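You operate a simulated robot arm through the tools that you are given. There is no shell and no other tool.

The job below is to be done with a simulated robot arm. You get a single attempt, and the scene is never put back.

Task
Press the gaping soles of both blue trainers shut in the sole press.
Fine: the first goes back on the care table, the second stays in the press, lever up.

Only the result counts: the job must be done as asked and must still hold three seconds after the hand-in. Knocking over, shifting, dropping, spilling or breaking anything else fails it.

Robot
A 7-joint arm with a three-finger gripper, fixed in place. Base frame: the origin is on the floor under the middle of its stand, x ahead of it, y to its left, z up; the work surface is at about z = 880. Lengths are in mm, angles in degrees, forces in N, time in s.
It reaches about 1342 mm from its shoulder. Its first joint turns from -166.0 to 166.0 degrees. Payload 2.69 kg.
Tool frame: the origin (TCP) lies between the finger pads and is the grasp point; the fingertips stand 30 mm ahead of it; z points along the fingers, y is the line along which they close. The gripper opens to 128 mm; its body begins 117 mm behind the TCP.
Orientation is told as [roll, pitch, yaw] about the base's x, y, z axes, in that order, counted from this pose: with the fingers straight down and closing along the base's y, the tool's x points along the base's -x, its y along +y and its z along -z.

Tools
- The arm moves only by the tool arm_command. Its argument "targets" is a list of rows, each an object of numbers (a shift or turn left out is 0, a gripper value left out holds the last): "dx", "dy", "dz": the shift along the tool's x, y, z in cm; "wx", "wy", "wz": the turn, a rotation vector about the tool's x, y, z in degrees; "gripper": the finger opening in cm, from 0 to 12.8. In form: [{"dx": .., "dy": .., "dz": .., "wx": .., "wy": .., "wz": .., "gripper": ..}, ...]. A call has 1 to 20 rows; each row is the pose to reach, as a shift and turn from the pose commanded when the call began, along the tool's axes at that moment. A row lasts 0.2 s, in which the tool goes at most 50 mm and 8.6 degrees; a call with a longer step from one row to the next is refused whole, and so is a gripper value outside its range. A pose out of reach is approached as far as the arm can. The call stops where the force on the tool passes 60 N (or 10 N more than at its start, if that is more) or the arm is blocked; 0.2 s more then pass. Each finger travels about 127 mm/s and halts on what it meets, pressing with about 34 N; the grip force reading is that of the motor and also rises with nothing between the fingers. The clock runs only during rows and for 0.2 s after the last one: add rows that repeat a pose to give the fingers time. The reply holds the time, the measured pose of the TCP, the force on the tool along the base axes, the opening and the grip force, in the units named above and with some noise, with the torque about the TCP (base axes, N m) and any sound that the robot's microphone picked up.
- Cameras (640 x 400 px; columns grow to the right, rows downward): "scene" is fixed at [219.5, 500.2, 1749.1]; the picture's right is [-0.34, -0.94, 0.00], its down [-0.86, 0.31, -0.41] and it looks along [0.38, -0.14, -0.91] (base axes); focal length 214 px, centre (320, 200). "wrist" rides on the gripper at [58, 54, -131] in the tool frame; the picture's right is [-0.68, 0.74, 0.00], its down [-0.62, -0.57, -0.55] and it looks along [-0.40, -0.37, 0.84] (tool axes); focal length 234 px, centre (320, 200).
- snapshot(camera): a new picture of that camera. No time passes.
- raise_lower(by): moves the trunk up (or, below 0, down) by that many mm; the arm rides with it, the base frame stays. It gives what a move gives, with no picture.
- locate(camera, pixels): for up to 12 pixels [column, row] of the newest picture of that camera ("zoom" is the newest enlarged one), the place [x, y, z] in the base frame of the surface seen there, good to about 3 mm. No time passes.
- enlarge(camera, box): a new picture of the part [left, top, right, bottom] of that camera's present view, enlarged. No time passes.
- hand_in(): hands the job in; it is judged then, once.

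Unless the task says otherwise, let go and move clear before handing in.

The tools are called after ">>>" as name(argument=value, ...) on one line, values as JSON. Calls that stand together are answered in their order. arm_command: Moves the arm, as the interface text tells. Its arguments: {"type":"object","properties":{"targets":{"type":"array"}},"required":["targets"]} The other tools are called the same way: raise_lower (by) moves the trunk up or down; snapshot (camera) takes a picture; locate (camera, pixels) gives the place of the surface under pixels of a picture; enlarge (camera, box) takes an enlarged picture of a part of a camera's view; hand_in () hands the job in.

At the start:

```text
time_s: 0.0
tool_pos: [720.8, 238.6, 1430.4]
tool_rot: [-0.1, -0.1, 0.0]
ft_force: [0.6, 0.1, 0.1]
ft_torque: [-0.05, -0.02, 0.0]
grip_width: 128.2
grasp_force: 0.1
trunk travel left (down, up): [-150.0, 200.0]
```

scene: 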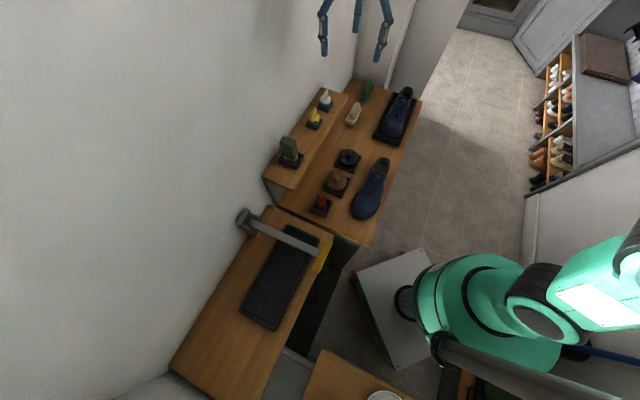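
wrist: 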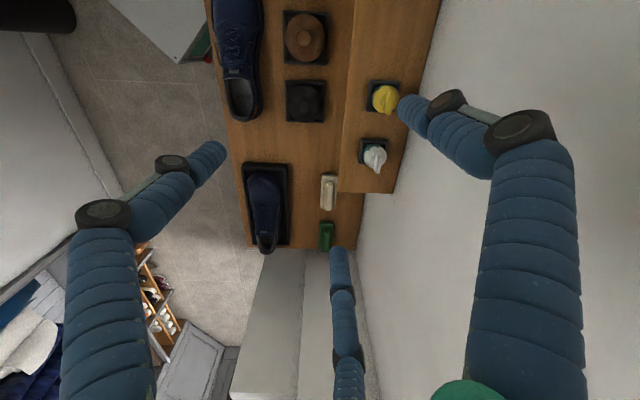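

The scene picture shows two blue shoes on the care table (near 370,188 and 397,112) and a press-like thing with a lever (near 280,270). I'll look closer before moving.

>>> enlarge(camera="scene", box=[160, 180, 360, 400])

>>> enlarge(camera="scene", box=[260, 70, 440, 230])

>>> enlarge(camera="wrist", box=[200, 0, 440, 260])

```text
1.82 times, centred on (260, 290) of scene
```

zoom: 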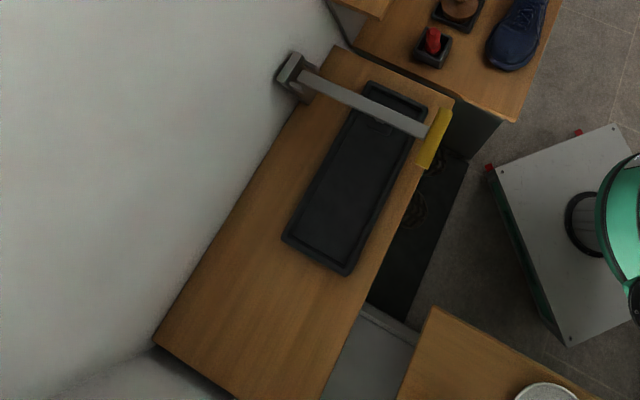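

```text
2.50 times, centred on (350, 150) of scene
```

zoom: 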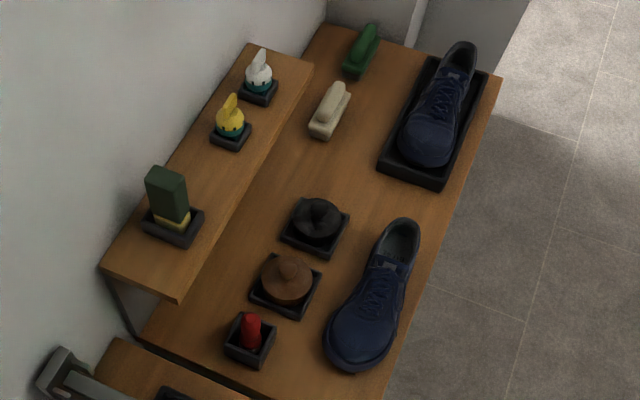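

```text
1.54 times, centred on (320, 130) of wrist
```

zoom: 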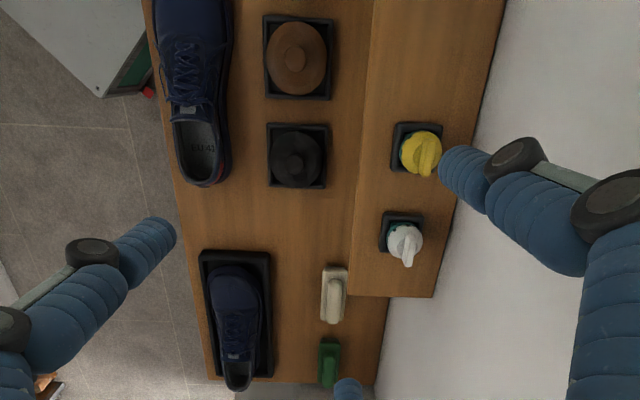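

The zooms show shoe A on bare table (zoom 370,300), shoe B in a dark tray (zoom 435,110), and the press bed with a lever and yellow handle. I'll locate the key points.

>>> locate(camera="wrist", pixels=[[240, 100], [240, 80], [238, 30], [262, 20], [222, 20], [268, 240], [265, 200], [262, 175], [247, 165], [288, 165], [290, 245], [248, 245]])

>>> locate(camera="scene", pixels=[[242, 310], [274, 327], [316, 236], [287, 227], [265, 285], [246, 222], [270, 232], [300, 243], [320, 255], [323, 247], [318, 266], [300, 225]])

>>> locate(camera="scene", pixels=[[366, 208], [382, 160], [370, 195], [375, 180], [400, 130], [405, 90], [395, 140], [385, 135], [240, 380], [200, 350], [330, 275], [345, 240]])

```text
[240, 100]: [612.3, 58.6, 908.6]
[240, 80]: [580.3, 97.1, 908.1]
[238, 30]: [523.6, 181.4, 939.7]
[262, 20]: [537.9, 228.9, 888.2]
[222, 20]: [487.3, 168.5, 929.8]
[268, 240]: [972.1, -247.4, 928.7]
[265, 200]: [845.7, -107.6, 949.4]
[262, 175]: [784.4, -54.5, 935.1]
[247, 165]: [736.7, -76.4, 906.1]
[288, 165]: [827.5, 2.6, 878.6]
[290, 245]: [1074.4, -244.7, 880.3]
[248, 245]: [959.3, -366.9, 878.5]
```

```text
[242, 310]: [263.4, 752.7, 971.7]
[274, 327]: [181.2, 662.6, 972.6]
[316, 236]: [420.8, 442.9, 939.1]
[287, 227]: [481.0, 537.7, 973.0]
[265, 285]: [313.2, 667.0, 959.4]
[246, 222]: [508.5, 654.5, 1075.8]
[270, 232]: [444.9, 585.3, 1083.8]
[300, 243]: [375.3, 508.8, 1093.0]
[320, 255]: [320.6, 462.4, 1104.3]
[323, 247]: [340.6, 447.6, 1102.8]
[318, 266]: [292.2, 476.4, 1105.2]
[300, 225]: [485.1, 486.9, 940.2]
```

```text
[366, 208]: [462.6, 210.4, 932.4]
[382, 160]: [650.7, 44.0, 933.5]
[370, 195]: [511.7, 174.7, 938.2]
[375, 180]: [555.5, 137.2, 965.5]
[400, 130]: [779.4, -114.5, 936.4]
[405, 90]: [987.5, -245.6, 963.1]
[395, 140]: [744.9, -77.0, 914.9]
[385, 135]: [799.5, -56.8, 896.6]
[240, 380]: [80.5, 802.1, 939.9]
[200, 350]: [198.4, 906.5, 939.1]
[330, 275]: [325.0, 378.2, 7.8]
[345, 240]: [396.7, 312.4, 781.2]
```

Located points put the press bed at z≈960–972 around (330,600), the lever at z≈1076–1105 over it, and shoe A from heel (650,44) to toe (462,210) on the z≈880 table. I'll swing the wrist camera over toward the press to inspect it.

>>> arm_command(targets=[{"dx": 3.29, "dy": 1.29, "dz": 0.9, "wz": -7.14, "gripper": 12.8}, {"dx": 6.57, "dy": 2.59, "dz": 1.8, "wz": -14.3}, {"dx": 9.86, "dy": 3.88, "dz": 2.7, "wz": -21.4}, {"dx": 13.14, "dy": 5.17, "dz": 3.6, "wz": -28.6}, {"dx": 16.43, "dy": 6.46, "dz": 4.5, "wz": -35.7}, {"dx": 19.71, "dy": 7.76, "dz": 5.4, "wz": -42.9}, {"dx": 23.0, "dy": 9.05, "dz": 6.3, "wz": -50}, {"dx": 26.29, "dy": 10.34, "dz": 7.2, "wz": -57.1}, {"dx": 29.57, "dy": 11.64, "dz": 8.1, "wz": -64.3}, {"dx": 32.86, "dy": 12.93, "dz": 9.0, "wz": -71.4}, {"dx": 36.14, "dy": 14.22, "dz": 9.9, "wz": -78.6}, {"dx": 39.43, "dy": 15.51, "dz": 10.8, "wz": -85.7}, {"dx": 42.71, "dy": 16.81, "dz": 11.7, "wz": -92.9}, {"dx": 46.0, "dy": 18.1, "dz": 12.6, "wz": -100}])

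>>> snapshot(camera="wrist")

>>> snapshot(camera="scene")

```text
time_s: 3.0
tool_pos: [258.6, 417.8, 1305.2]
tool_rot: [0.0, 0.0, 100.1]
ft_force: [0.0, -0.8, 0.5]
ft_torque: [0.0, 0.01, 0.03]
grip_width: 128.0
grasp_force: 0.0
trunk travel left (down, up): [-150.0, 200.0]
```

```text
taken
```

wrist: 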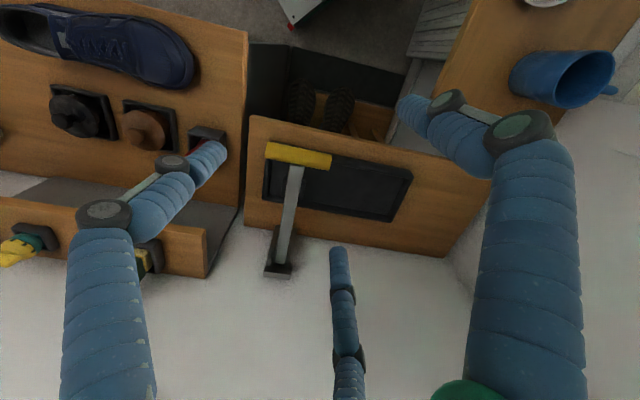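

```text
taken
```

scene: 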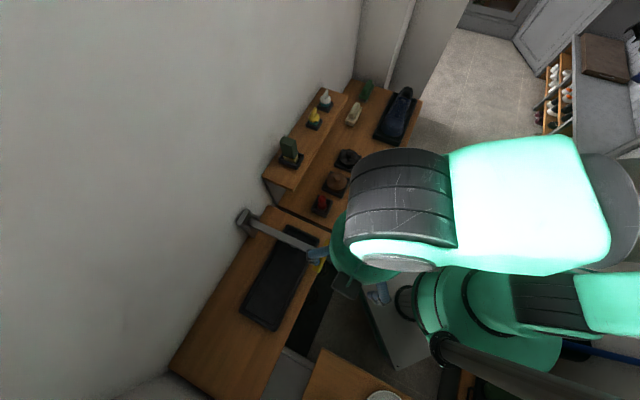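

The wrist picture (upside down: wall at the bottom) shows the press with its grey lever and yellow handle at (298,157) and bed at (340,185). I'll enlarge it.

>>> enlarge(camera="wrist", box=[240, 90, 440, 290])

>>> enlarge(camera="scene", box=[225, 195, 345, 335])

>>> enlarge(camera="wrist", box=[0, 0, 250, 150])

>>> locate(camera="wrist", pixels=[[272, 152], [325, 160], [298, 156], [293, 190], [284, 230], [280, 250], [277, 268], [266, 200], [392, 218], [410, 172], [340, 190], [380, 195]])

```text
2.00 times, centred on (340, 190) of wrist
```

zoom: 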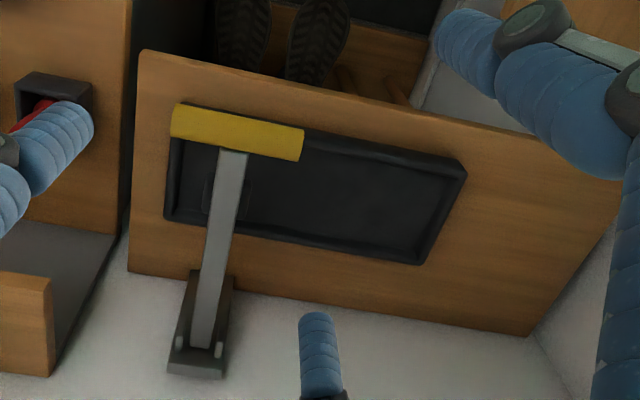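

```text
2.86 times, centred on (285, 265) of scene
```

zoom: 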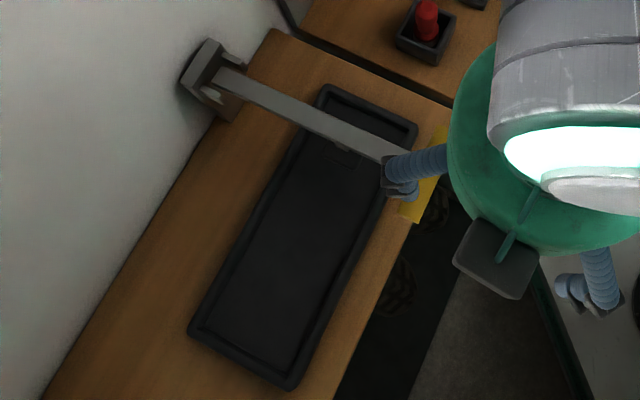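

```text
2.56 times, centred on (125, 75) of wrist
```

zoom: 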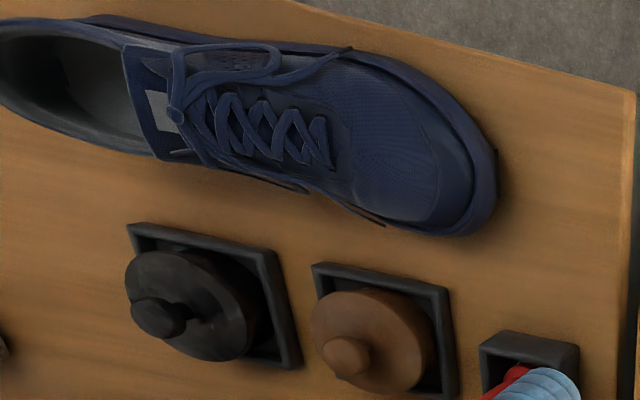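

```text
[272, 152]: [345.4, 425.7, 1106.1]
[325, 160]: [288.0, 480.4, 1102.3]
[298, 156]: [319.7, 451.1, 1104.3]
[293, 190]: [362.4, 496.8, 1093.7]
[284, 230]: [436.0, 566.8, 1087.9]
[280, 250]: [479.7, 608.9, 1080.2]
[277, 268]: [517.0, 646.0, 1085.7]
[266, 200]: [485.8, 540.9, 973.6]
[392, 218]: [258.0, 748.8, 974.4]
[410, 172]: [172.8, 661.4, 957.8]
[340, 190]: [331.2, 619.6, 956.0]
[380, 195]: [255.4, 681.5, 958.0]
```

The zoom shows a patch in the bed under the lever (zoom ~345,150) and the lever hinged at (515,648,1085) against the wall. Before planning a grasp I'll check how the three fingers close by closing them partly here in the air.

>>> arm_command(targets=[{"gripper": 6}, {"gripper": 6}, {"gripper": 6}])

>>> snapshot(camera="wrist")

>>> locate(camera="scene", pixels=[[286, 246], [300, 253], [297, 255], [293, 252], [250, 218], [238, 222], [243, 210], [252, 229]])

```text
time_s: 3.8
tool_pos: [257.7, 419.4, 1304.3]
tool_rot: [0.0, 0.1, 100.0]
ft_force: [0.3, 0.2, -0.6]
ft_torque: [0.0, 0.01, 0.01]
grip_width: 59.9
grasp_force: 0.2
trunk travel left (down, up): [-150.0, 200.0]
```

```text
taken
```

wrist: 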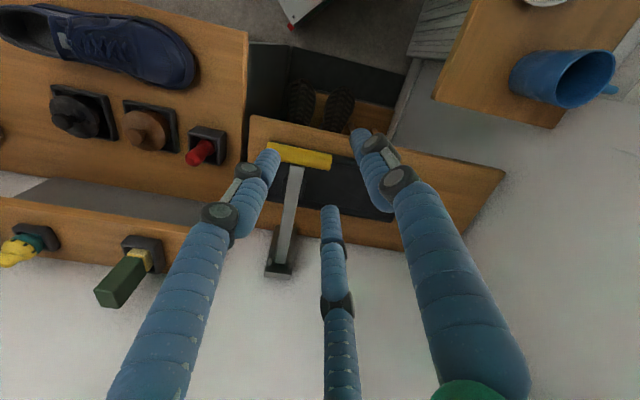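

```text
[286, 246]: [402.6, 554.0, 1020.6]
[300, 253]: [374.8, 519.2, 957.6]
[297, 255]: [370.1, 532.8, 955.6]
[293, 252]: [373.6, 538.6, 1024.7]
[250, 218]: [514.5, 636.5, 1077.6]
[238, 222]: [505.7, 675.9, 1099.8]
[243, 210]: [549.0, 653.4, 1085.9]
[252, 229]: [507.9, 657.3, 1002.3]
```

The fingers close radially (tips now at (272,152), (358,133), (330,208)), like a three-jaw chuck. Locate also hints at a pad hanging under the lever at z≈1020 (scene 286,246 and 293,252), so I'll enlarge there.

>>> enlarge(camera="scene", box=[265, 220, 325, 280])

>>> enlarge(camera="wrist", box=[255, 140, 325, 220])

```text
6.67 times, centred on (295, 250) of scene
```

zoom: 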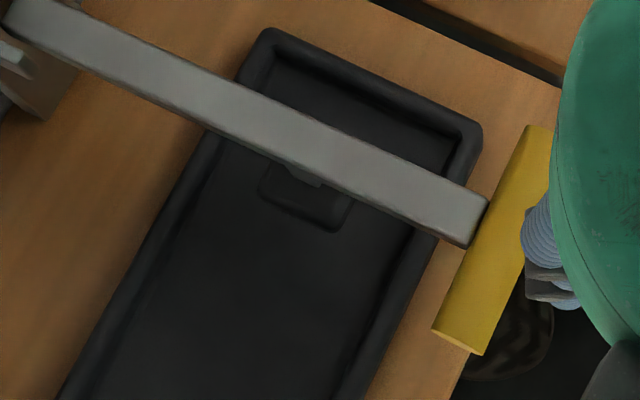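

```text
5.00 times, centred on (290, 180) of wrist
```

zoom: 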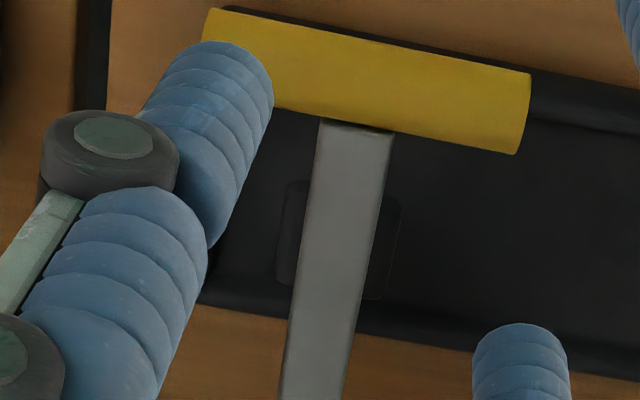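

A dark rounded pad on a stem hangs under the lever (scene zoom 300,200; wrist zoom 285–395, 180–300). I'll measure it and the bed interior.

>>> locate(camera="zoom", pixels=[[285, 200], [285, 270], [292, 240], [385, 210], [385, 280], [375, 290], [395, 230], [340, 240], [450, 300], [560, 250], [560, 130], [600, 130]])

>>> locate(camera="scene", pixels=[[289.5, 248.5], [292, 250], [294, 252], [297, 251], [296, 254], [287, 249], [291, 246.5], [280, 320], [245, 312], [262, 310], [270, 260], [298, 265]])

```text
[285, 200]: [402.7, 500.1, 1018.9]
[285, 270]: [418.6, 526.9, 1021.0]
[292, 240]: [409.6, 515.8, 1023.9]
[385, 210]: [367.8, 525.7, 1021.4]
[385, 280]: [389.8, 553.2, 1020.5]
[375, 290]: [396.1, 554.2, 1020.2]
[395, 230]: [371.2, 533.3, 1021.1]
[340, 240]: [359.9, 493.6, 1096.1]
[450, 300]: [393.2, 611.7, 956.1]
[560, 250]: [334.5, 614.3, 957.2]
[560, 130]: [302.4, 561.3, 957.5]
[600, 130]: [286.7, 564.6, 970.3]
```

```text
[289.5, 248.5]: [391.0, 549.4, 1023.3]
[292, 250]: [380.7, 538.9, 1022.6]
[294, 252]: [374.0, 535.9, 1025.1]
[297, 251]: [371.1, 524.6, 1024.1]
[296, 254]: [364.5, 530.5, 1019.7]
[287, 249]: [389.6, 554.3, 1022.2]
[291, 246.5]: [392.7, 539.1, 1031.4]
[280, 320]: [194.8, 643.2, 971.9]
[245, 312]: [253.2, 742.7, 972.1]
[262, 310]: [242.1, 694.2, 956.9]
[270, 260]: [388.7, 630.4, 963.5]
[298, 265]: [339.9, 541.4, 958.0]
```

The pad's top is at z≈1022 around (393,527), so clearance beneath is only ~45 mm: the lever must be raised before a shoe goes in. I'll tilt the wrist camera to look at the press from lower down to see the hinge and pad.

>>> arm_command(targets=[{"dx": 0.68, "dy": -0.53, "dz": 2.3, "wx": 4.1, "wy": -4.4, "gripper": 12.8}, {"dx": 1.36, "dy": -1.06, "dz": 4.6, "wx": 8.2, "wy": -8.8}, {"dx": 2.04, "dy": -1.59, "dz": 6.8, "wx": 12.2, "wy": -13.2}, {"dx": 2.72, "dy": -2.12, "dz": 9.1, "wx": 16.3, "wy": -17.6}, {"dx": 3.4, "dy": -2.65, "dz": 11.4, "wx": 20.4, "wy": -22.0}])

>>> snapshot(camera="wrist")

>>> enlarge(camera="wrist", box=[220, 90, 420, 290])

```text
time_s: 5.0
tool_pos: [291.8, 390.2, 1191.0]
tool_rot: [-21.5, -21.6, 104.1]
ft_force: [-0.2, 0.3, 0.5]
ft_torque: [0.01, 0.03, 0.0]
grip_width: 128.0
grasp_force: 0.1
trunk travel left (down, up): [-150.0, 200.0]
```

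```text
taken
```

wrist: 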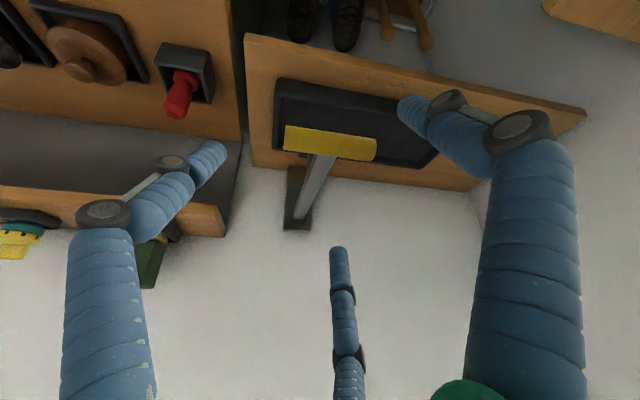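

```text
2.00 times, centred on (320, 190) of wrist
```

zoom: 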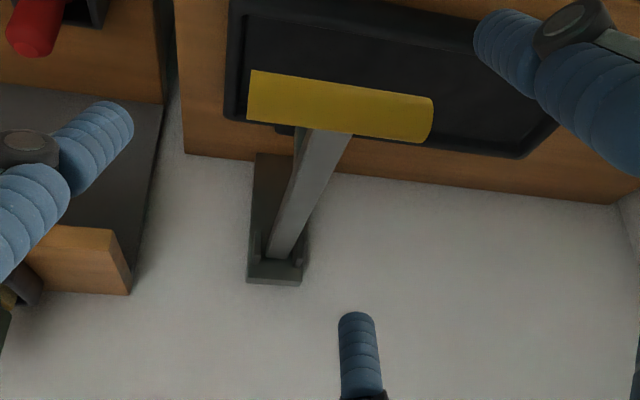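

The view shows the lever hinged on a wall bracket (zoom 275,265) and a round yellow handle (zoom 250–430, 70–140) standing clear of the bed. I'll measure the handle, bracket, and nearby obstacles.

>>> locate(camera="zoom", pixels=[[253, 78], [253, 112], [428, 102], [428, 135], [340, 90], [340, 118], [300, 200], [275, 250], [260, 270], [295, 272], [252, 170], [305, 240]])

>>> locate(camera="wrist", pixels=[[560, 12], [320, 165], [285, 172], [250, 100], [300, 240], [450, 250], [190, 230], [180, 95], [580, 108], [250, 40]])

>>> locate(camera="scene", pixels=[[385, 395], [330, 360], [310, 395], [322, 350]])

```text
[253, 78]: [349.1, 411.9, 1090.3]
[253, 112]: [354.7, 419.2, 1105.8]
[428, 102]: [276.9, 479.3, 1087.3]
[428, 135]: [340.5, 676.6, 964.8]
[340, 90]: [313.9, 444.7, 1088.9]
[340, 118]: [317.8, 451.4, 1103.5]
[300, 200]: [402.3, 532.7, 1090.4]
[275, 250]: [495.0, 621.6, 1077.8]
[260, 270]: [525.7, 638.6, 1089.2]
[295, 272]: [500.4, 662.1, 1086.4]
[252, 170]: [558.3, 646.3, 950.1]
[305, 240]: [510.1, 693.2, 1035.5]
```

```text
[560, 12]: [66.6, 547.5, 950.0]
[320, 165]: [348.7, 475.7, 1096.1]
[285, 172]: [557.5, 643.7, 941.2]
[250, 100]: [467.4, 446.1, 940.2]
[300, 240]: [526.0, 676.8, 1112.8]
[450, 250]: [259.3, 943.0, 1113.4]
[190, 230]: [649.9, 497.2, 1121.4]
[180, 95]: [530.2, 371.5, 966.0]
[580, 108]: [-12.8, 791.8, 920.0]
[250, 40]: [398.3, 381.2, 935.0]
```

```text
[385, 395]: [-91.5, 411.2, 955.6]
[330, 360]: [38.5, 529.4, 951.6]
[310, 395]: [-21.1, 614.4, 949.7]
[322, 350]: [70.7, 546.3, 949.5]
```

The wall runs at 45° (x+y≈1203), the bed is centred near n=(x+y)/√2≈658, and the handle is a ~Ø28 bar at z≈1091. Next I'll aim the wrist camera low at shoe A's toe to see where the sole gapes.

>>> arm_command(targets=[{"dx": 0.8, "dy": 0.83, "dz": 0.32, "wx": 3.01, "wy": 2.79, "wz": 7.1}, {"dx": 1.6, "dy": 1.66, "dz": 0.63, "wx": 6.02, "wy": 5.58, "wz": 14.2}, {"dx": 2.4, "dy": 2.49, "dz": 0.95, "wx": 9.03, "wy": 8.37, "wz": 21.3}, {"dx": 3.2, "dy": 3.32, "dz": 1.26, "wx": 12.04, "wy": 11.16, "wz": 28.4}, {"dx": 4.0, "dy": 4.16, "dz": 1.58, "wx": 15.05, "wy": 13.95, "wz": 35.5}, {"dx": 4.8, "dy": 4.99, "dz": 1.9, "wx": 18.06, "wy": 16.74, "wz": 42.6}, {"dx": 5.6, "dy": 5.82, "dz": 2.21, "wx": 21.07, "wy": 19.53, "wz": 49.7}, {"dx": 6.4, "dy": 6.65, "dz": 2.53, "wx": 24.08, "wy": 22.32, "wz": 56.8}, {"dx": 7.2, "dy": 7.48, "dz": 2.84, "wx": 27.09, "wy": 25.11, "wz": 63.9}, {"dx": 8.0, "dy": 8.31, "dz": 3.16, "wx": 30.1, "wy": 27.9, "wz": 71.0}])

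>>> snapshot(camera="wrist")

>>> snapshot(camera="scene")

```text
time_s: 7.2
tool_pos: [241.9, 324.8, 1105.5]
tool_rot: [-21.5, -21.5, 21.9]
ft_force: [-0.5, 0.7, 0.0]
ft_torque: [-0.01, -0.01, 0.03]
grip_width: 128.1
grasp_force: 0.0
trunk travel left (down, up): [-150.0, 200.0]
```

```text
taken
```

wrist: 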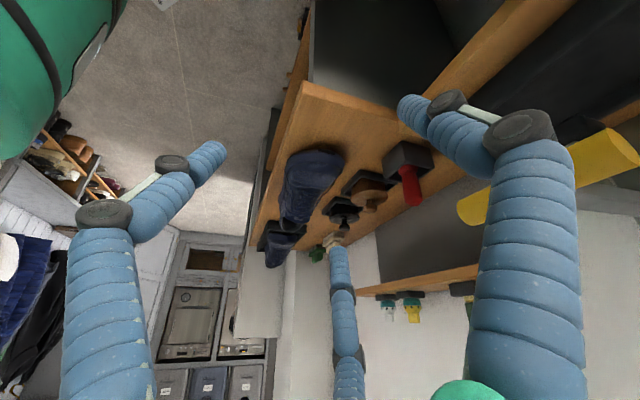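

```text
taken
```

scene: 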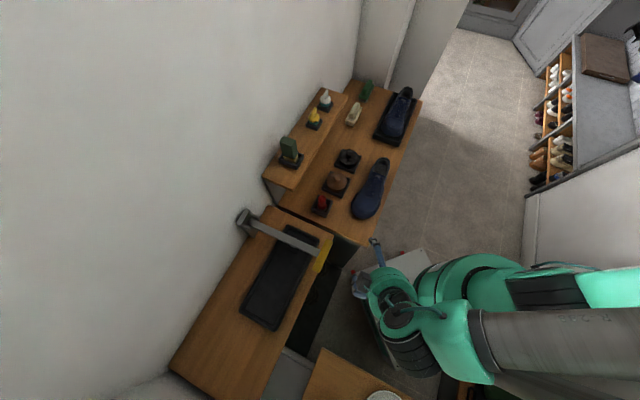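

Shoe A's toe now faces the camera around (320,170). I'll enlarge it to look for the gape.

>>> enlarge(camera="wrist", box=[240, 120, 380, 280])

>>> enlarge(camera="wrist", box=[275, 140, 355, 200])

>>> enlarge(camera="scene", box=[340, 80, 440, 230])

```text
2.50 times, centred on (310, 200) of wrist
```

zoom: 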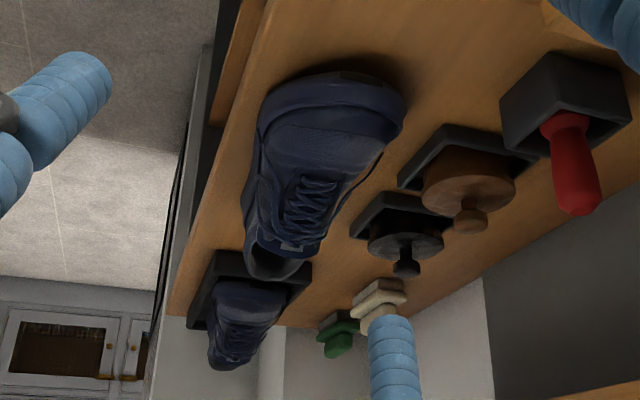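

```text
6.67 times, centred on (315, 170) of wrist
```

zoom: 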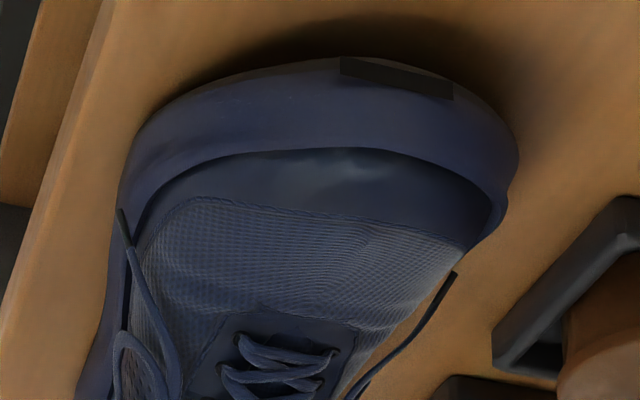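

```text
2.67 times, centred on (390, 155) of scene
```

zoom: 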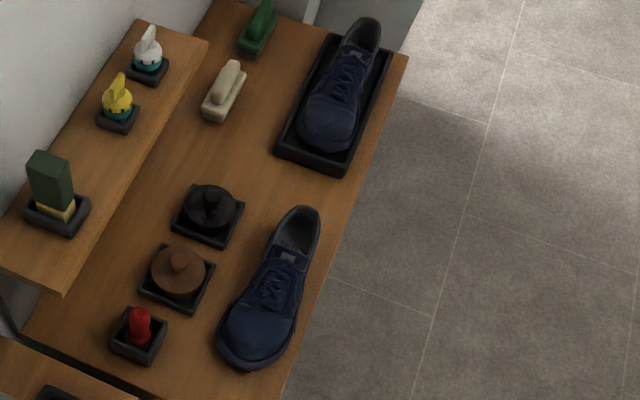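

A dark gap strip shows at the toe of shoe A (zoom 395,80), so the toe must go under the press pad at the lever end. I'll measure shoe A's outline.

>>> locate(camera="zoom", pixels=[[260, 90], [290, 120], [250, 130], [225, 155], [290, 285], [262, 285], [300, 215], [318, 215], [218, 345], [255, 365], [235, 310], [270, 345]])

>>> locate(camera="wrist", pixels=[[325, 152], [331, 155], [300, 160], [295, 175], [338, 170], [320, 165], [315, 180], [310, 190], [296, 200], [318, 200], [302, 215], [298, 226]])

```text
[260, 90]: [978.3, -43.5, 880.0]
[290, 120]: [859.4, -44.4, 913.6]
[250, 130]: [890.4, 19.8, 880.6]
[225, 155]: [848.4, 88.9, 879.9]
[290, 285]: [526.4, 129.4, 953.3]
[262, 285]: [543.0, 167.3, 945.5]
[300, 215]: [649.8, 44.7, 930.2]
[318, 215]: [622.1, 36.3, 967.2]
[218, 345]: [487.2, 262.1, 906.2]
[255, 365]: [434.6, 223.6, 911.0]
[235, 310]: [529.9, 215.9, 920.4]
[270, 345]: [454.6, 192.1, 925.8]
```

```text
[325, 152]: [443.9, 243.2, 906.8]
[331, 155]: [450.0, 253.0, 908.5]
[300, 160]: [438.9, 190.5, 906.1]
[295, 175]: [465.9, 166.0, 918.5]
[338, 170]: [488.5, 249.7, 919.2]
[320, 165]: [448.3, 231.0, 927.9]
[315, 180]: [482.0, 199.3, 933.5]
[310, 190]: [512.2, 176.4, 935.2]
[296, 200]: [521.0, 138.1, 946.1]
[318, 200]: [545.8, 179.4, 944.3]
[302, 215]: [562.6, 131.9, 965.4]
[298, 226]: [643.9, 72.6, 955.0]
```

The toe strip sits at (444,243,907); shoe A runs along the wall direction with its toe toward the press, ~55 mm tall at the toe and ~87 mm at the collar. Next I'll level the tool and go above the yellow handle to lift the lever.

>>> arm_command(targets=[{"dx": -1.33, "dy": -1.23, "dz": -3.14, "wx": -5.1, "wy": 5.5, "gripper": 10}, {"dx": -2.66, "dy": -2.46, "dz": -6.28, "wx": -10.2, "wy": 11.0}, {"dx": -3.99, "dy": -3.7, "dz": -9.42, "wx": -15.3, "wy": 16.5}, {"dx": -5.32, "dy": -4.93, "dz": -12.56, "wx": -20.4, "wy": 22.0}, {"dx": -8.23, "dy": -2.36, "dz": -12.33, "wx": -20.4, "wy": 22.0}, {"dx": -11.14, "dy": 0.21, "dz": -12.11, "wx": -20.4, "wy": 22.0}, {"dx": -14.05, "dy": 2.78, "dz": -11.88, "wx": -20.4, "wy": 22.0}, {"dx": -16.96, "dy": 5.35, "dz": -11.66, "wx": -20.4, "wy": 22.0}, {"dx": -16.96, "dy": 5.35, "dz": -11.66, "wx": -20.4, "wy": 22.0}])

>>> snapshot(camera="wrist")

>>> snapshot(camera="scene")

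```text
time_s: 9.2
tool_pos: [324.5, 457.7, 1248.5]
tool_rot: [-0.1, 0.1, 18.1]
ft_force: [0.7, 0.7, -0.5]
ft_torque: [-0.1, 0.03, -0.01]
grip_width: 99.7
grasp_force: 0.1
trunk travel left (down, up): [-150.0, 200.0]
```

```text
taken
```

wrist: 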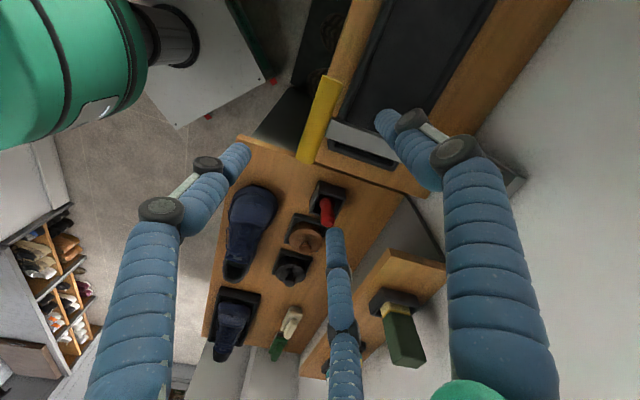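

```text
taken
```

scene: 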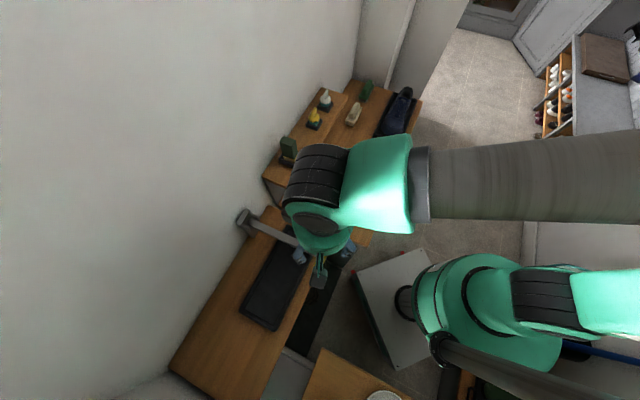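

The handle is visible in the wrist view from (303,155) to (332,80), with the lever at (350,140). I'll measure it precisely from here.

>>> enlarge(camera="wrist", box=[280, 60, 440, 190])

>>> locate(camera="wrist", pixels=[[303, 158], [312, 160], [321, 78], [338, 82], [325, 120], [318, 120], [330, 120], [345, 140], [345, 132], [343, 149], [365, 150], [380, 150]])

```text
3.08 times, centred on (360, 125) of wrist
```

zoom: 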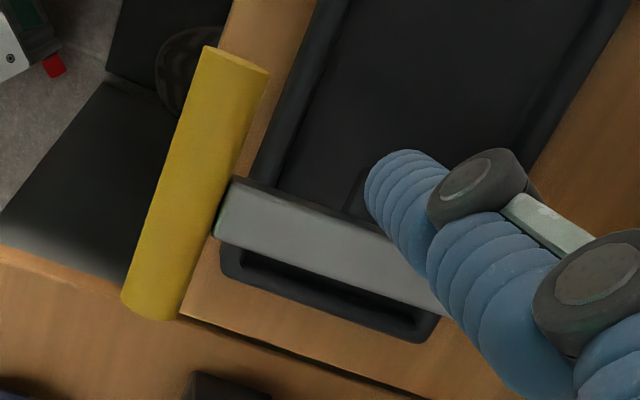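

```text
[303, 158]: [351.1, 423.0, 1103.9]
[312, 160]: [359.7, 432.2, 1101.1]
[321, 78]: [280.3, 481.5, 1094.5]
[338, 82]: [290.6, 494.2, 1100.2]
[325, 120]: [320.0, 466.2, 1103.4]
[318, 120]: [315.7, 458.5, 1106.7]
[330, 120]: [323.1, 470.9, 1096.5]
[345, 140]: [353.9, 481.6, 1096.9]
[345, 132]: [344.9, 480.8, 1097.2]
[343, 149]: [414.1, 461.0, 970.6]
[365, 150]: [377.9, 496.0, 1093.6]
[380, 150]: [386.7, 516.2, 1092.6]
```

The bar centre is at about n=549, t=−95, z=1092, radius 14, and the tool is right above it. I'll descend so the fingers straddle the bar and lever.

>>> arm_command(targets=[{"dz": 4.0, "wz": 1.5}, {"dz": 8.0, "wz": 3}, {"dz": 12.0, "wz": 3}, {"dz": 14.0, "wz": 3}, {"dz": 16.0, "wz": 3}, {"dz": 16.0, "wz": 3}])

>>> snapshot(camera="wrist")

```text
time_s: 10.6
tool_pos: [323.8, 457.5, 1089.3]
tool_rot: [-0.1, 0.0, 15.0]
ft_force: [0.7, -0.2, 1.0]
ft_torque: [-0.01, 0.04, 0.0]
grip_width: 100.0
grasp_force: 0.0
trunk travel left (down, up): [-150.0, 200.0]
```

```text
taken
```

wrist: 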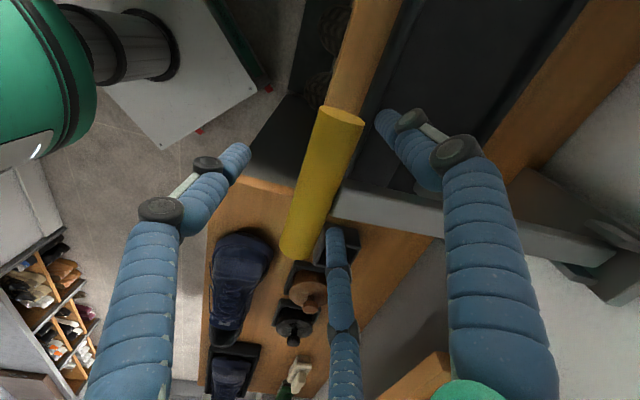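

No contact on the way down and the fingers straddle the bar and lever. I'll close on it.

>>> arm_command(targets=[{"gripper": 6}, {"gripper": 4}, {"gripper": 2}, {"gripper": 2}, {"gripper": 2}])

>>> snapshot(camera="wrist")

```text
time_s: 11.8
tool_pos: [325.3, 459.4, 1090.8]
tool_rot: [-0.1, 0.0, 15.1]
ft_force: [31.6, 26.2, -2.0]
ft_torque: [0.28, -0.14, 0.03]
grip_width: 36.9
grasp_force: 44.8
trunk travel left (down, up): [-150.0, 200.0]
```

```text
taken
```

wrist: 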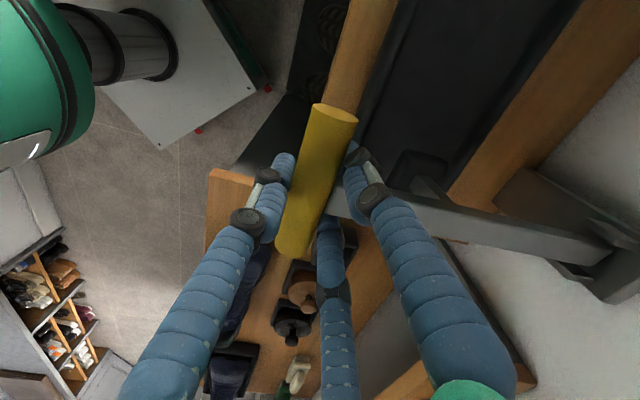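

The grip holds (width 37, grip force 45) with a ~41 N pull along the wall normal, so my centring is ~2 mm off. Before lifting I'll look at the hinge (around 605,265) to get the arc centre.

>>> enlarge(camera="wrist", box=[480, 160, 640, 320])

>>> locate(camera="wrist", pixels=[[420, 210], [480, 228], [540, 242], [590, 256], [608, 260], [605, 245], [600, 272], [615, 290], [630, 250], [610, 225]])

```text
2.50 times, centred on (560, 240) of wrist
```

zoom: 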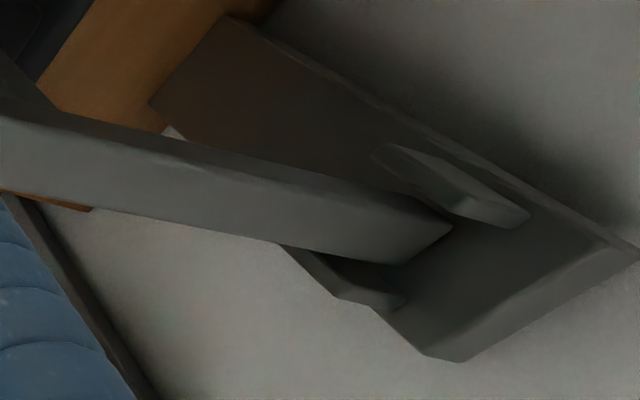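

```text
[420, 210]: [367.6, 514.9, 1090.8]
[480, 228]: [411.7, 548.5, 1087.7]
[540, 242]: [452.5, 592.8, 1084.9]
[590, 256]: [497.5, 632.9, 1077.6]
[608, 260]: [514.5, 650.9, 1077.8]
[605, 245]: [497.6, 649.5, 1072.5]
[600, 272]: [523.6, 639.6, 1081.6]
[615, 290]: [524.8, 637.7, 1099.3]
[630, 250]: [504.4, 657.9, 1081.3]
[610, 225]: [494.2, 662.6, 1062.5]
```

The lever pivots near n≈803, z≈1070, so the handle swings on a ~255 mm radius. I'll relax the side load and lift the lever about 10° along that arc as a test.

>>> arm_command(targets=[{"dx": -0.217, "dy": 0.125, "gripper": 2}, {"dx": -0.32, "dy": 0.185, "dz": -1.11}, {"dx": -0.468, "dy": 0.27, "dz": -2.2}, {"dx": -0.65, "dy": 0.375, "dz": -3.3}, {"dx": -0.883, "dy": 0.51, "dz": -4.38}, {"dx": -0.883, "dy": 0.51, "dz": -4.38}])

>>> snapshot(camera="wrist")

```text
time_s: 13.2
tool_pos: [332.0, 466.0, 1132.8]
tool_rot: [-0.2, 0.1, 15.0]
ft_force: [17.1, 29.3, -12.1]
ft_torque: [-0.32, 0.3, 0.07]
grip_width: 39.2
grasp_force: 44.5
trunk travel left (down, up): [-150.0, 200.0]
```

```text
taken
```

wrist: 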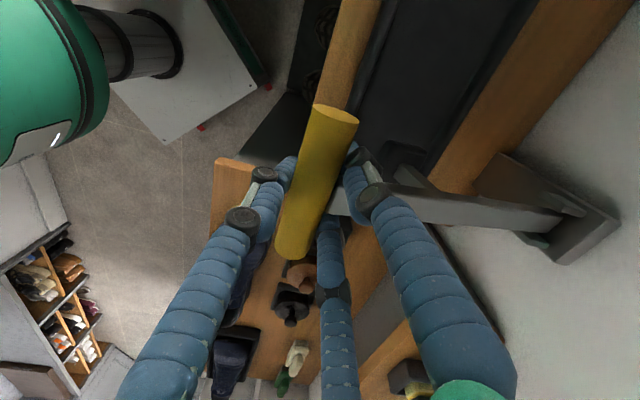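

The lever follows the gripper upward (pad and lever visibly rising) with only ~12 N vertical. I'll continue the arc to about 45°.

>>> arm_command(targets=[{"dx": -0.75, "dy": 0.435, "dz": -2.12}, {"dx": -1.49, "dy": 0.86, "dz": -4.18}, {"dx": -2.38, "dy": 1.375, "dz": -6.15}, {"dx": -3.41, "dy": 1.97, "dz": -8.03}, {"dx": -4.59, "dy": 2.65, "dz": -9.79}, {"dx": -5.89, "dy": 3.4, "dz": -11.43}, {"dx": -5.89, "dy": 3.4, "dz": -11.43}])

>>> snapshot(camera="wrist")

>>> snapshot(camera="scene")

```text
time_s: 14.8
tool_pos: [381.9, 515.1, 1245.0]
tool_rot: [-0.2, 0.3, 15.0]
ft_force: [12.1, 22.3, -33.8]
ft_torque: [-0.93, 0.74, -0.09]
grip_width: 37.6
grasp_force: 45.1
trunk travel left (down, up): [-150.0, 200.0]
```

```text
taken
```

wrist: 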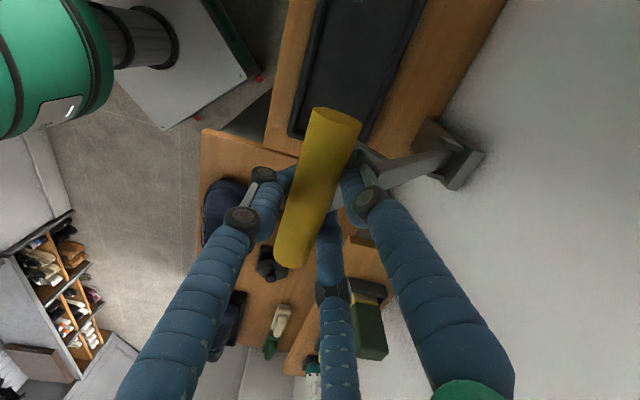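

```text
taken
```

scene: 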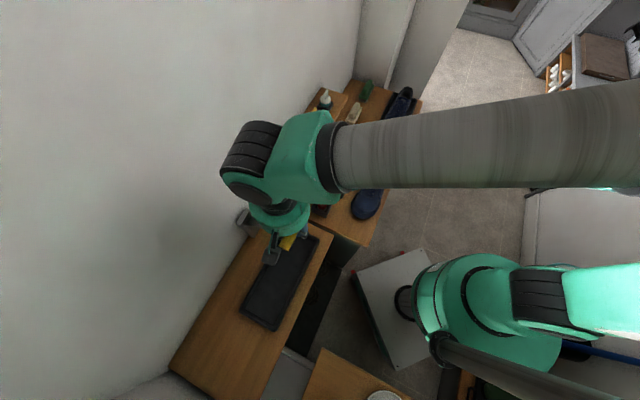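

The lever is at ~45°; the remaining 41 N is mostly radial, meaning my arc centre was slightly off. I'll refit the centre (n≈812, z≈1057) and continue up toward 70°.

>>> arm_command(targets=[{"dx": -0.58, "dy": 0.34, "dz": -0.5}, {"dx": -1.17, "dy": 0.68, "dz": -0.95}, {"dx": -1.95, "dy": 1.13, "dz": -1.65}, {"dx": -2.74, "dy": 1.58, "dz": -2.34}, {"dx": -4.4, "dy": 2.54, "dz": -3.56}, {"dx": -6.15, "dy": 3.55, "dz": -4.61}, {"dx": -6.15, "dy": 3.55, "dz": -4.61}])

>>> snapshot(camera="wrist")

>>> snapshot(camera="scene")

```text
time_s: 16.2
tool_pos: [418.5, 550.8, 1285.1]
tool_rot: [-0.9, 1.3, 15.0]
ft_force: [-10.9, -5.7, -6.2]
ft_torque: [0.28, 0.36, 0.02]
grip_width: 37.7
grasp_force: 44.8
trunk travel left (down, up): [-150.0, 200.0]
stopped in row 6: the force on the tool passed its limit at 79 N (the readings are from after the stop); the commanded pose is now the measured one
```

```text
taken
```

wrist: 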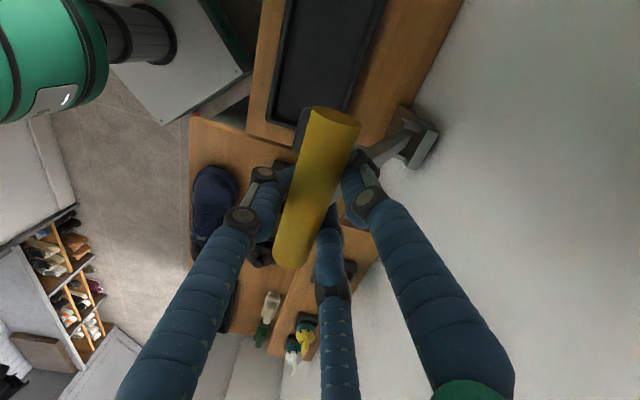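

```text
taken
```

scene: 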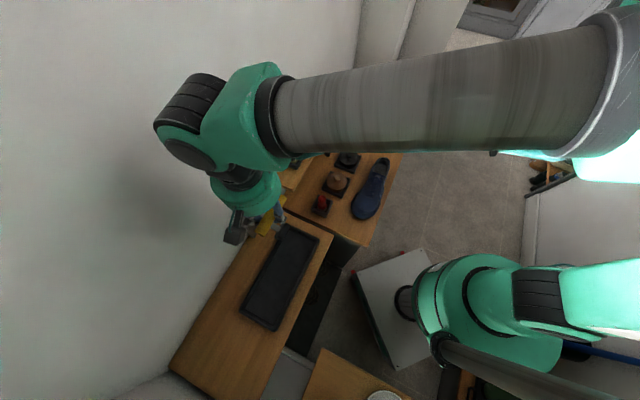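

It stopped at ~60° with a 79 N spike, which looks like the lever's upper stop. I'll loosen the fingers slightly, still caging the bar, to see whether the lever stays up on its own.

>>> arm_command(targets=[{"gripper": 5}, {"gripper": 6}, {"gripper": 6}, {"gripper": 6}])

>>> snapshot(camera="wrist")

```text
time_s: 17.2
tool_pos: [419.9, 552.3, 1284.1]
tool_rot: [-0.8, 0.9, 15.0]
ft_force: [0.2, -0.9, 0.6]
ft_torque: [-0.04, -0.01, 0.02]
grip_width: 60.2
grasp_force: 0.1
trunk travel left (down, up): [-150.0, 200.0]
```

```text
taken
```

wrist: 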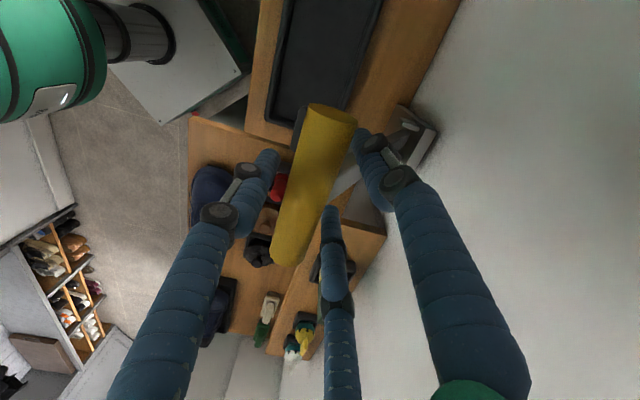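

The force dropped to zero and the bar hasn't moved, so the lever seems to hold at ~60° by itself. I'll open fully, rise clear, and verify.

>>> arm_command(targets=[{"gripper": 9}, {"gripper": 10}, {"dz": -3.0}, {"dz": -6.0}, {"dz": -9.0}, {"dz": -12.0}, {"dz": -12.0}])

>>> snapshot(camera="wrist")

>>> locate(camera="wrist", pixels=[[320, 140], [310, 170], [328, 118], [295, 165], [330, 170]])

```text
time_s: 18.8
tool_pos: [421.1, 556.0, 1405.9]
tool_rot: [-0.7, 1.0, 15.0]
ft_force: [-0.6, 0.0, 0.1]
ft_torque: [0.0, 0.01, -0.04]
grip_width: 100.2
grasp_force: 0.0
trunk travel left (down, up): [-150.0, 200.0]
```

```text
taken
```

wrist: 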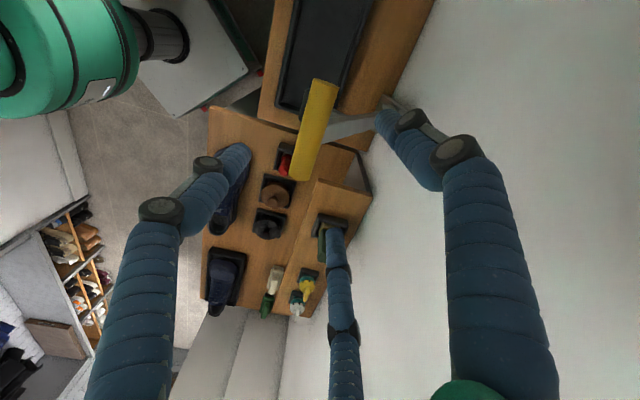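

```text
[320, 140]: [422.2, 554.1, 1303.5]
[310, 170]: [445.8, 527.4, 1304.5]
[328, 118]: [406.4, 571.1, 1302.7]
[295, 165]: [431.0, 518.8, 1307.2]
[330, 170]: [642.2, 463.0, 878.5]
```

The lever holds at ~60° by itself (bar top at n≈690, z≈1304). Now I'll travel high over to shoe A, turning to yaw −45° for a grasp across the shoe's middle.

>>> arm_command(targets=[{"dx": -0.3, "dy": -3.91, "dz": 0, "wx": -0.1, "wy": -0.05, "wz": 5, "gripper": 12.8}, {"dx": -0.59, "dy": -7.83, "dz": 0, "wx": -0.19, "wy": -0.09, "wz": 10}, {"dx": -0.89, "dy": -11.74, "dz": 0, "wx": -0.29, "wy": -0.13, "wz": 15}, {"dx": -1.18, "dy": -15.65, "dz": 0, "wx": -0.39, "wy": -0.18, "wz": 20}, {"dx": -1.48, "dy": -19.57, "dz": 1, "wx": -0.48, "wy": -0.22, "wz": 25}, {"dx": -1.78, "dy": -23.48, "dz": 2, "wx": -0.58, "wy": -0.27, "wz": 30}, {"dx": -2.07, "dy": -27.39, "dz": 3, "wx": -0.68, "wy": -0.31, "wz": 35}, {"dx": -2.37, "dy": -31.31, "dz": 4, "wx": -0.77, "wy": -0.36, "wz": 40}, {"dx": -2.66, "dy": -35.22, "dz": 5, "wx": -0.87, "wy": -0.4, "wz": 45}, {"dx": -2.96, "dy": -39.13, "dz": 6.5, "wx": -0.97, "wy": -0.45, "wz": 50}, {"dx": -3.25, "dy": -43.05, "dz": 8, "wx": -1.06, "wy": -0.49, "wz": 55}, {"dx": -3.55, "dy": -46.96, "dz": 10, "wx": -1.16, "wy": -0.54, "wz": 60}, {"dx": -3.55, "dy": -46.96, "dz": 10, "wx": -1.16, "wy": -0.54, "wz": 60}])

>>> snapshot(camera="wrist")

>>> snapshot(camera="scene")

```text
time_s: 21.6
tool_pos: [575.4, 106.1, 1308.4]
tool_rot: [0.0, 0.0, -45.1]
ft_force: [-0.1, -1.1, -0.5]
ft_torque: [0.02, 0.0, -0.02]
grip_width: 127.9
grasp_force: 0.1
trunk travel left (down, up): [-150.0, 200.0]
```

```text
taken
```

wrist: 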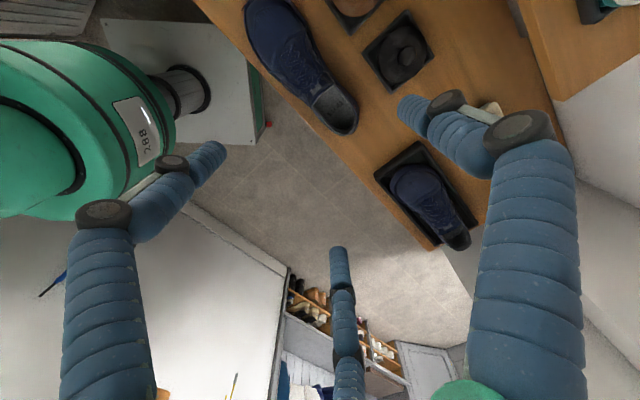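

```text
taken
```

scene: 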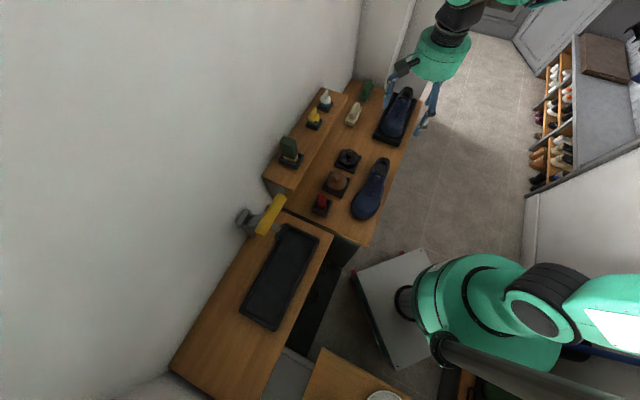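

The lever is still up (scene 270,215) and shoe A is visible at wrist (300,65). I'll enlarge and measure its outline and neighbours.

>>> enlarge(camera="wrist", box=[225, 0, 445, 150])

>>> enlarge(camera="scene", box=[300, 130, 400, 240])

```text
2.67 times, centred on (335, 75) of wrist
```

zoom: 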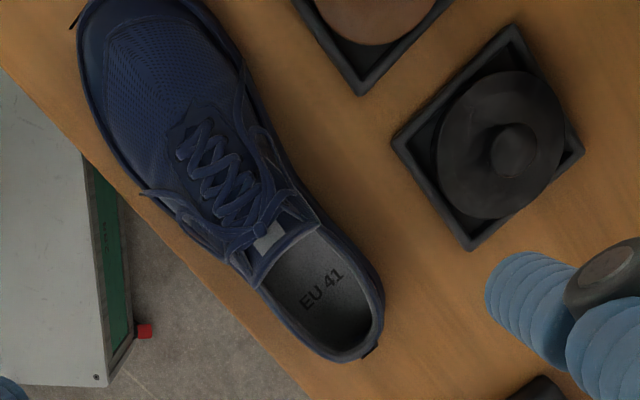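

```text
3.64 times, centred on (350, 185) of scene
```

zoom: 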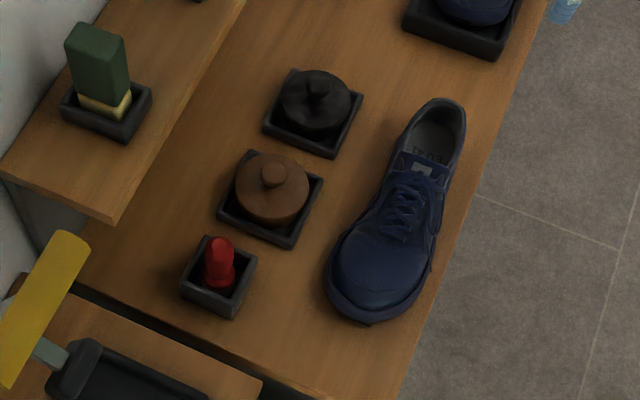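

The shoe is clear of the tin trays. I'll locate outline points along its length from both views.

>>> locate(camera="zoom", pixels=[[442, 99], [404, 145], [466, 130], [383, 195], [449, 200], [330, 285], [366, 320], [415, 305], [440, 240], [345, 240], [335, 158], [292, 248]])

>>> locate(camera="wrist", pixels=[[353, 132], [357, 106], [325, 125], [318, 115], [350, 95], [310, 105], [330, 75], [345, 78], [290, 80], [362, 52], [391, 93], [315, 40]])

```text
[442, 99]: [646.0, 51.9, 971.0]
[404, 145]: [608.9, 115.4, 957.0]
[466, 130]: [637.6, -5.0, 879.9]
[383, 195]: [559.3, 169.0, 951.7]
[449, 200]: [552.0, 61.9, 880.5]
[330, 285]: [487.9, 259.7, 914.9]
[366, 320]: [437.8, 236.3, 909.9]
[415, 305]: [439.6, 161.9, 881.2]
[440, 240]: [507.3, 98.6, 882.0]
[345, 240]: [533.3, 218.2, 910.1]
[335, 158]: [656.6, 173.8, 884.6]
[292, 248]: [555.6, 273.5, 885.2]
```

```text
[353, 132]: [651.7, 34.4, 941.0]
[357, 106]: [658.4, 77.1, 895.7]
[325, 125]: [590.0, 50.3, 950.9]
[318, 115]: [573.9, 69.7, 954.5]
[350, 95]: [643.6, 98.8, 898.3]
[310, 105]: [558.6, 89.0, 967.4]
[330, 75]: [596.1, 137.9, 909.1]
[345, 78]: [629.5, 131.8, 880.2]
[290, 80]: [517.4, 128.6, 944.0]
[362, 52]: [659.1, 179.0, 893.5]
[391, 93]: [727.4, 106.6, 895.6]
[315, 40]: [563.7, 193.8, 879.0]
```

Shoe A spans t≈140–437 (about 296 mm long), heel region n≈452–525, and the tin trays start at n≥586, leaving room for a finger. Now I'll check the bed's inner dimensions from the scene camera.

>>> enlarge(camera="scene", box=[220, 200, 340, 350])

```text
2.67 times, centred on (280, 275) of scene
```

zoom: 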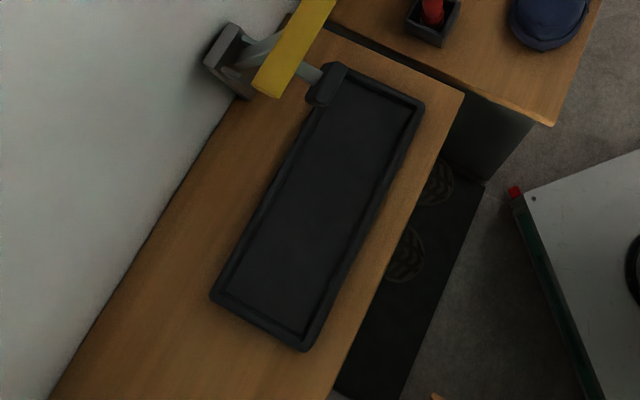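

>>> locate(camera="zoom", pixels=[[212, 298], [224, 293], [305, 350], [304, 335], [420, 105], [408, 105], [312, 105], [322, 110], [345, 68], [352, 80], [230, 288], [310, 325]])

>>> locate(camera="zoom", pixels=[[265, 195], [274, 198], [365, 230], [355, 228], [385, 85], [382, 93], [260, 322], [265, 312], [325, 90], [335, 70], [300, 200], [380, 120]])

```text
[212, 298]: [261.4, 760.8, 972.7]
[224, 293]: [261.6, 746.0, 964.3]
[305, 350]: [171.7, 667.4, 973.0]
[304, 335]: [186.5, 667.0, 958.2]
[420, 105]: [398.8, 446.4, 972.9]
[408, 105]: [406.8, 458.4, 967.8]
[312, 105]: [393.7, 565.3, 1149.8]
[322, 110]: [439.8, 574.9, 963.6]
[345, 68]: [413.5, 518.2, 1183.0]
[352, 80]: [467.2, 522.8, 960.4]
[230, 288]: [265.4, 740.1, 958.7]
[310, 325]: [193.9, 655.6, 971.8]
```

```text
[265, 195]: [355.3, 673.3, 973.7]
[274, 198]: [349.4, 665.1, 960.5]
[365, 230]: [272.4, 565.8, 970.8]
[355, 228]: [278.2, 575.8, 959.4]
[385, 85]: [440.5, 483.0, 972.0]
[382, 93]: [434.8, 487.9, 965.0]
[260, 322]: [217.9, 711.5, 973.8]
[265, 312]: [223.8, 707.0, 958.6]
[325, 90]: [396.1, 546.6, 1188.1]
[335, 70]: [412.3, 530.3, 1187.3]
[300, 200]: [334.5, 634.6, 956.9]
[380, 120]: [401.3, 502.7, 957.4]
```

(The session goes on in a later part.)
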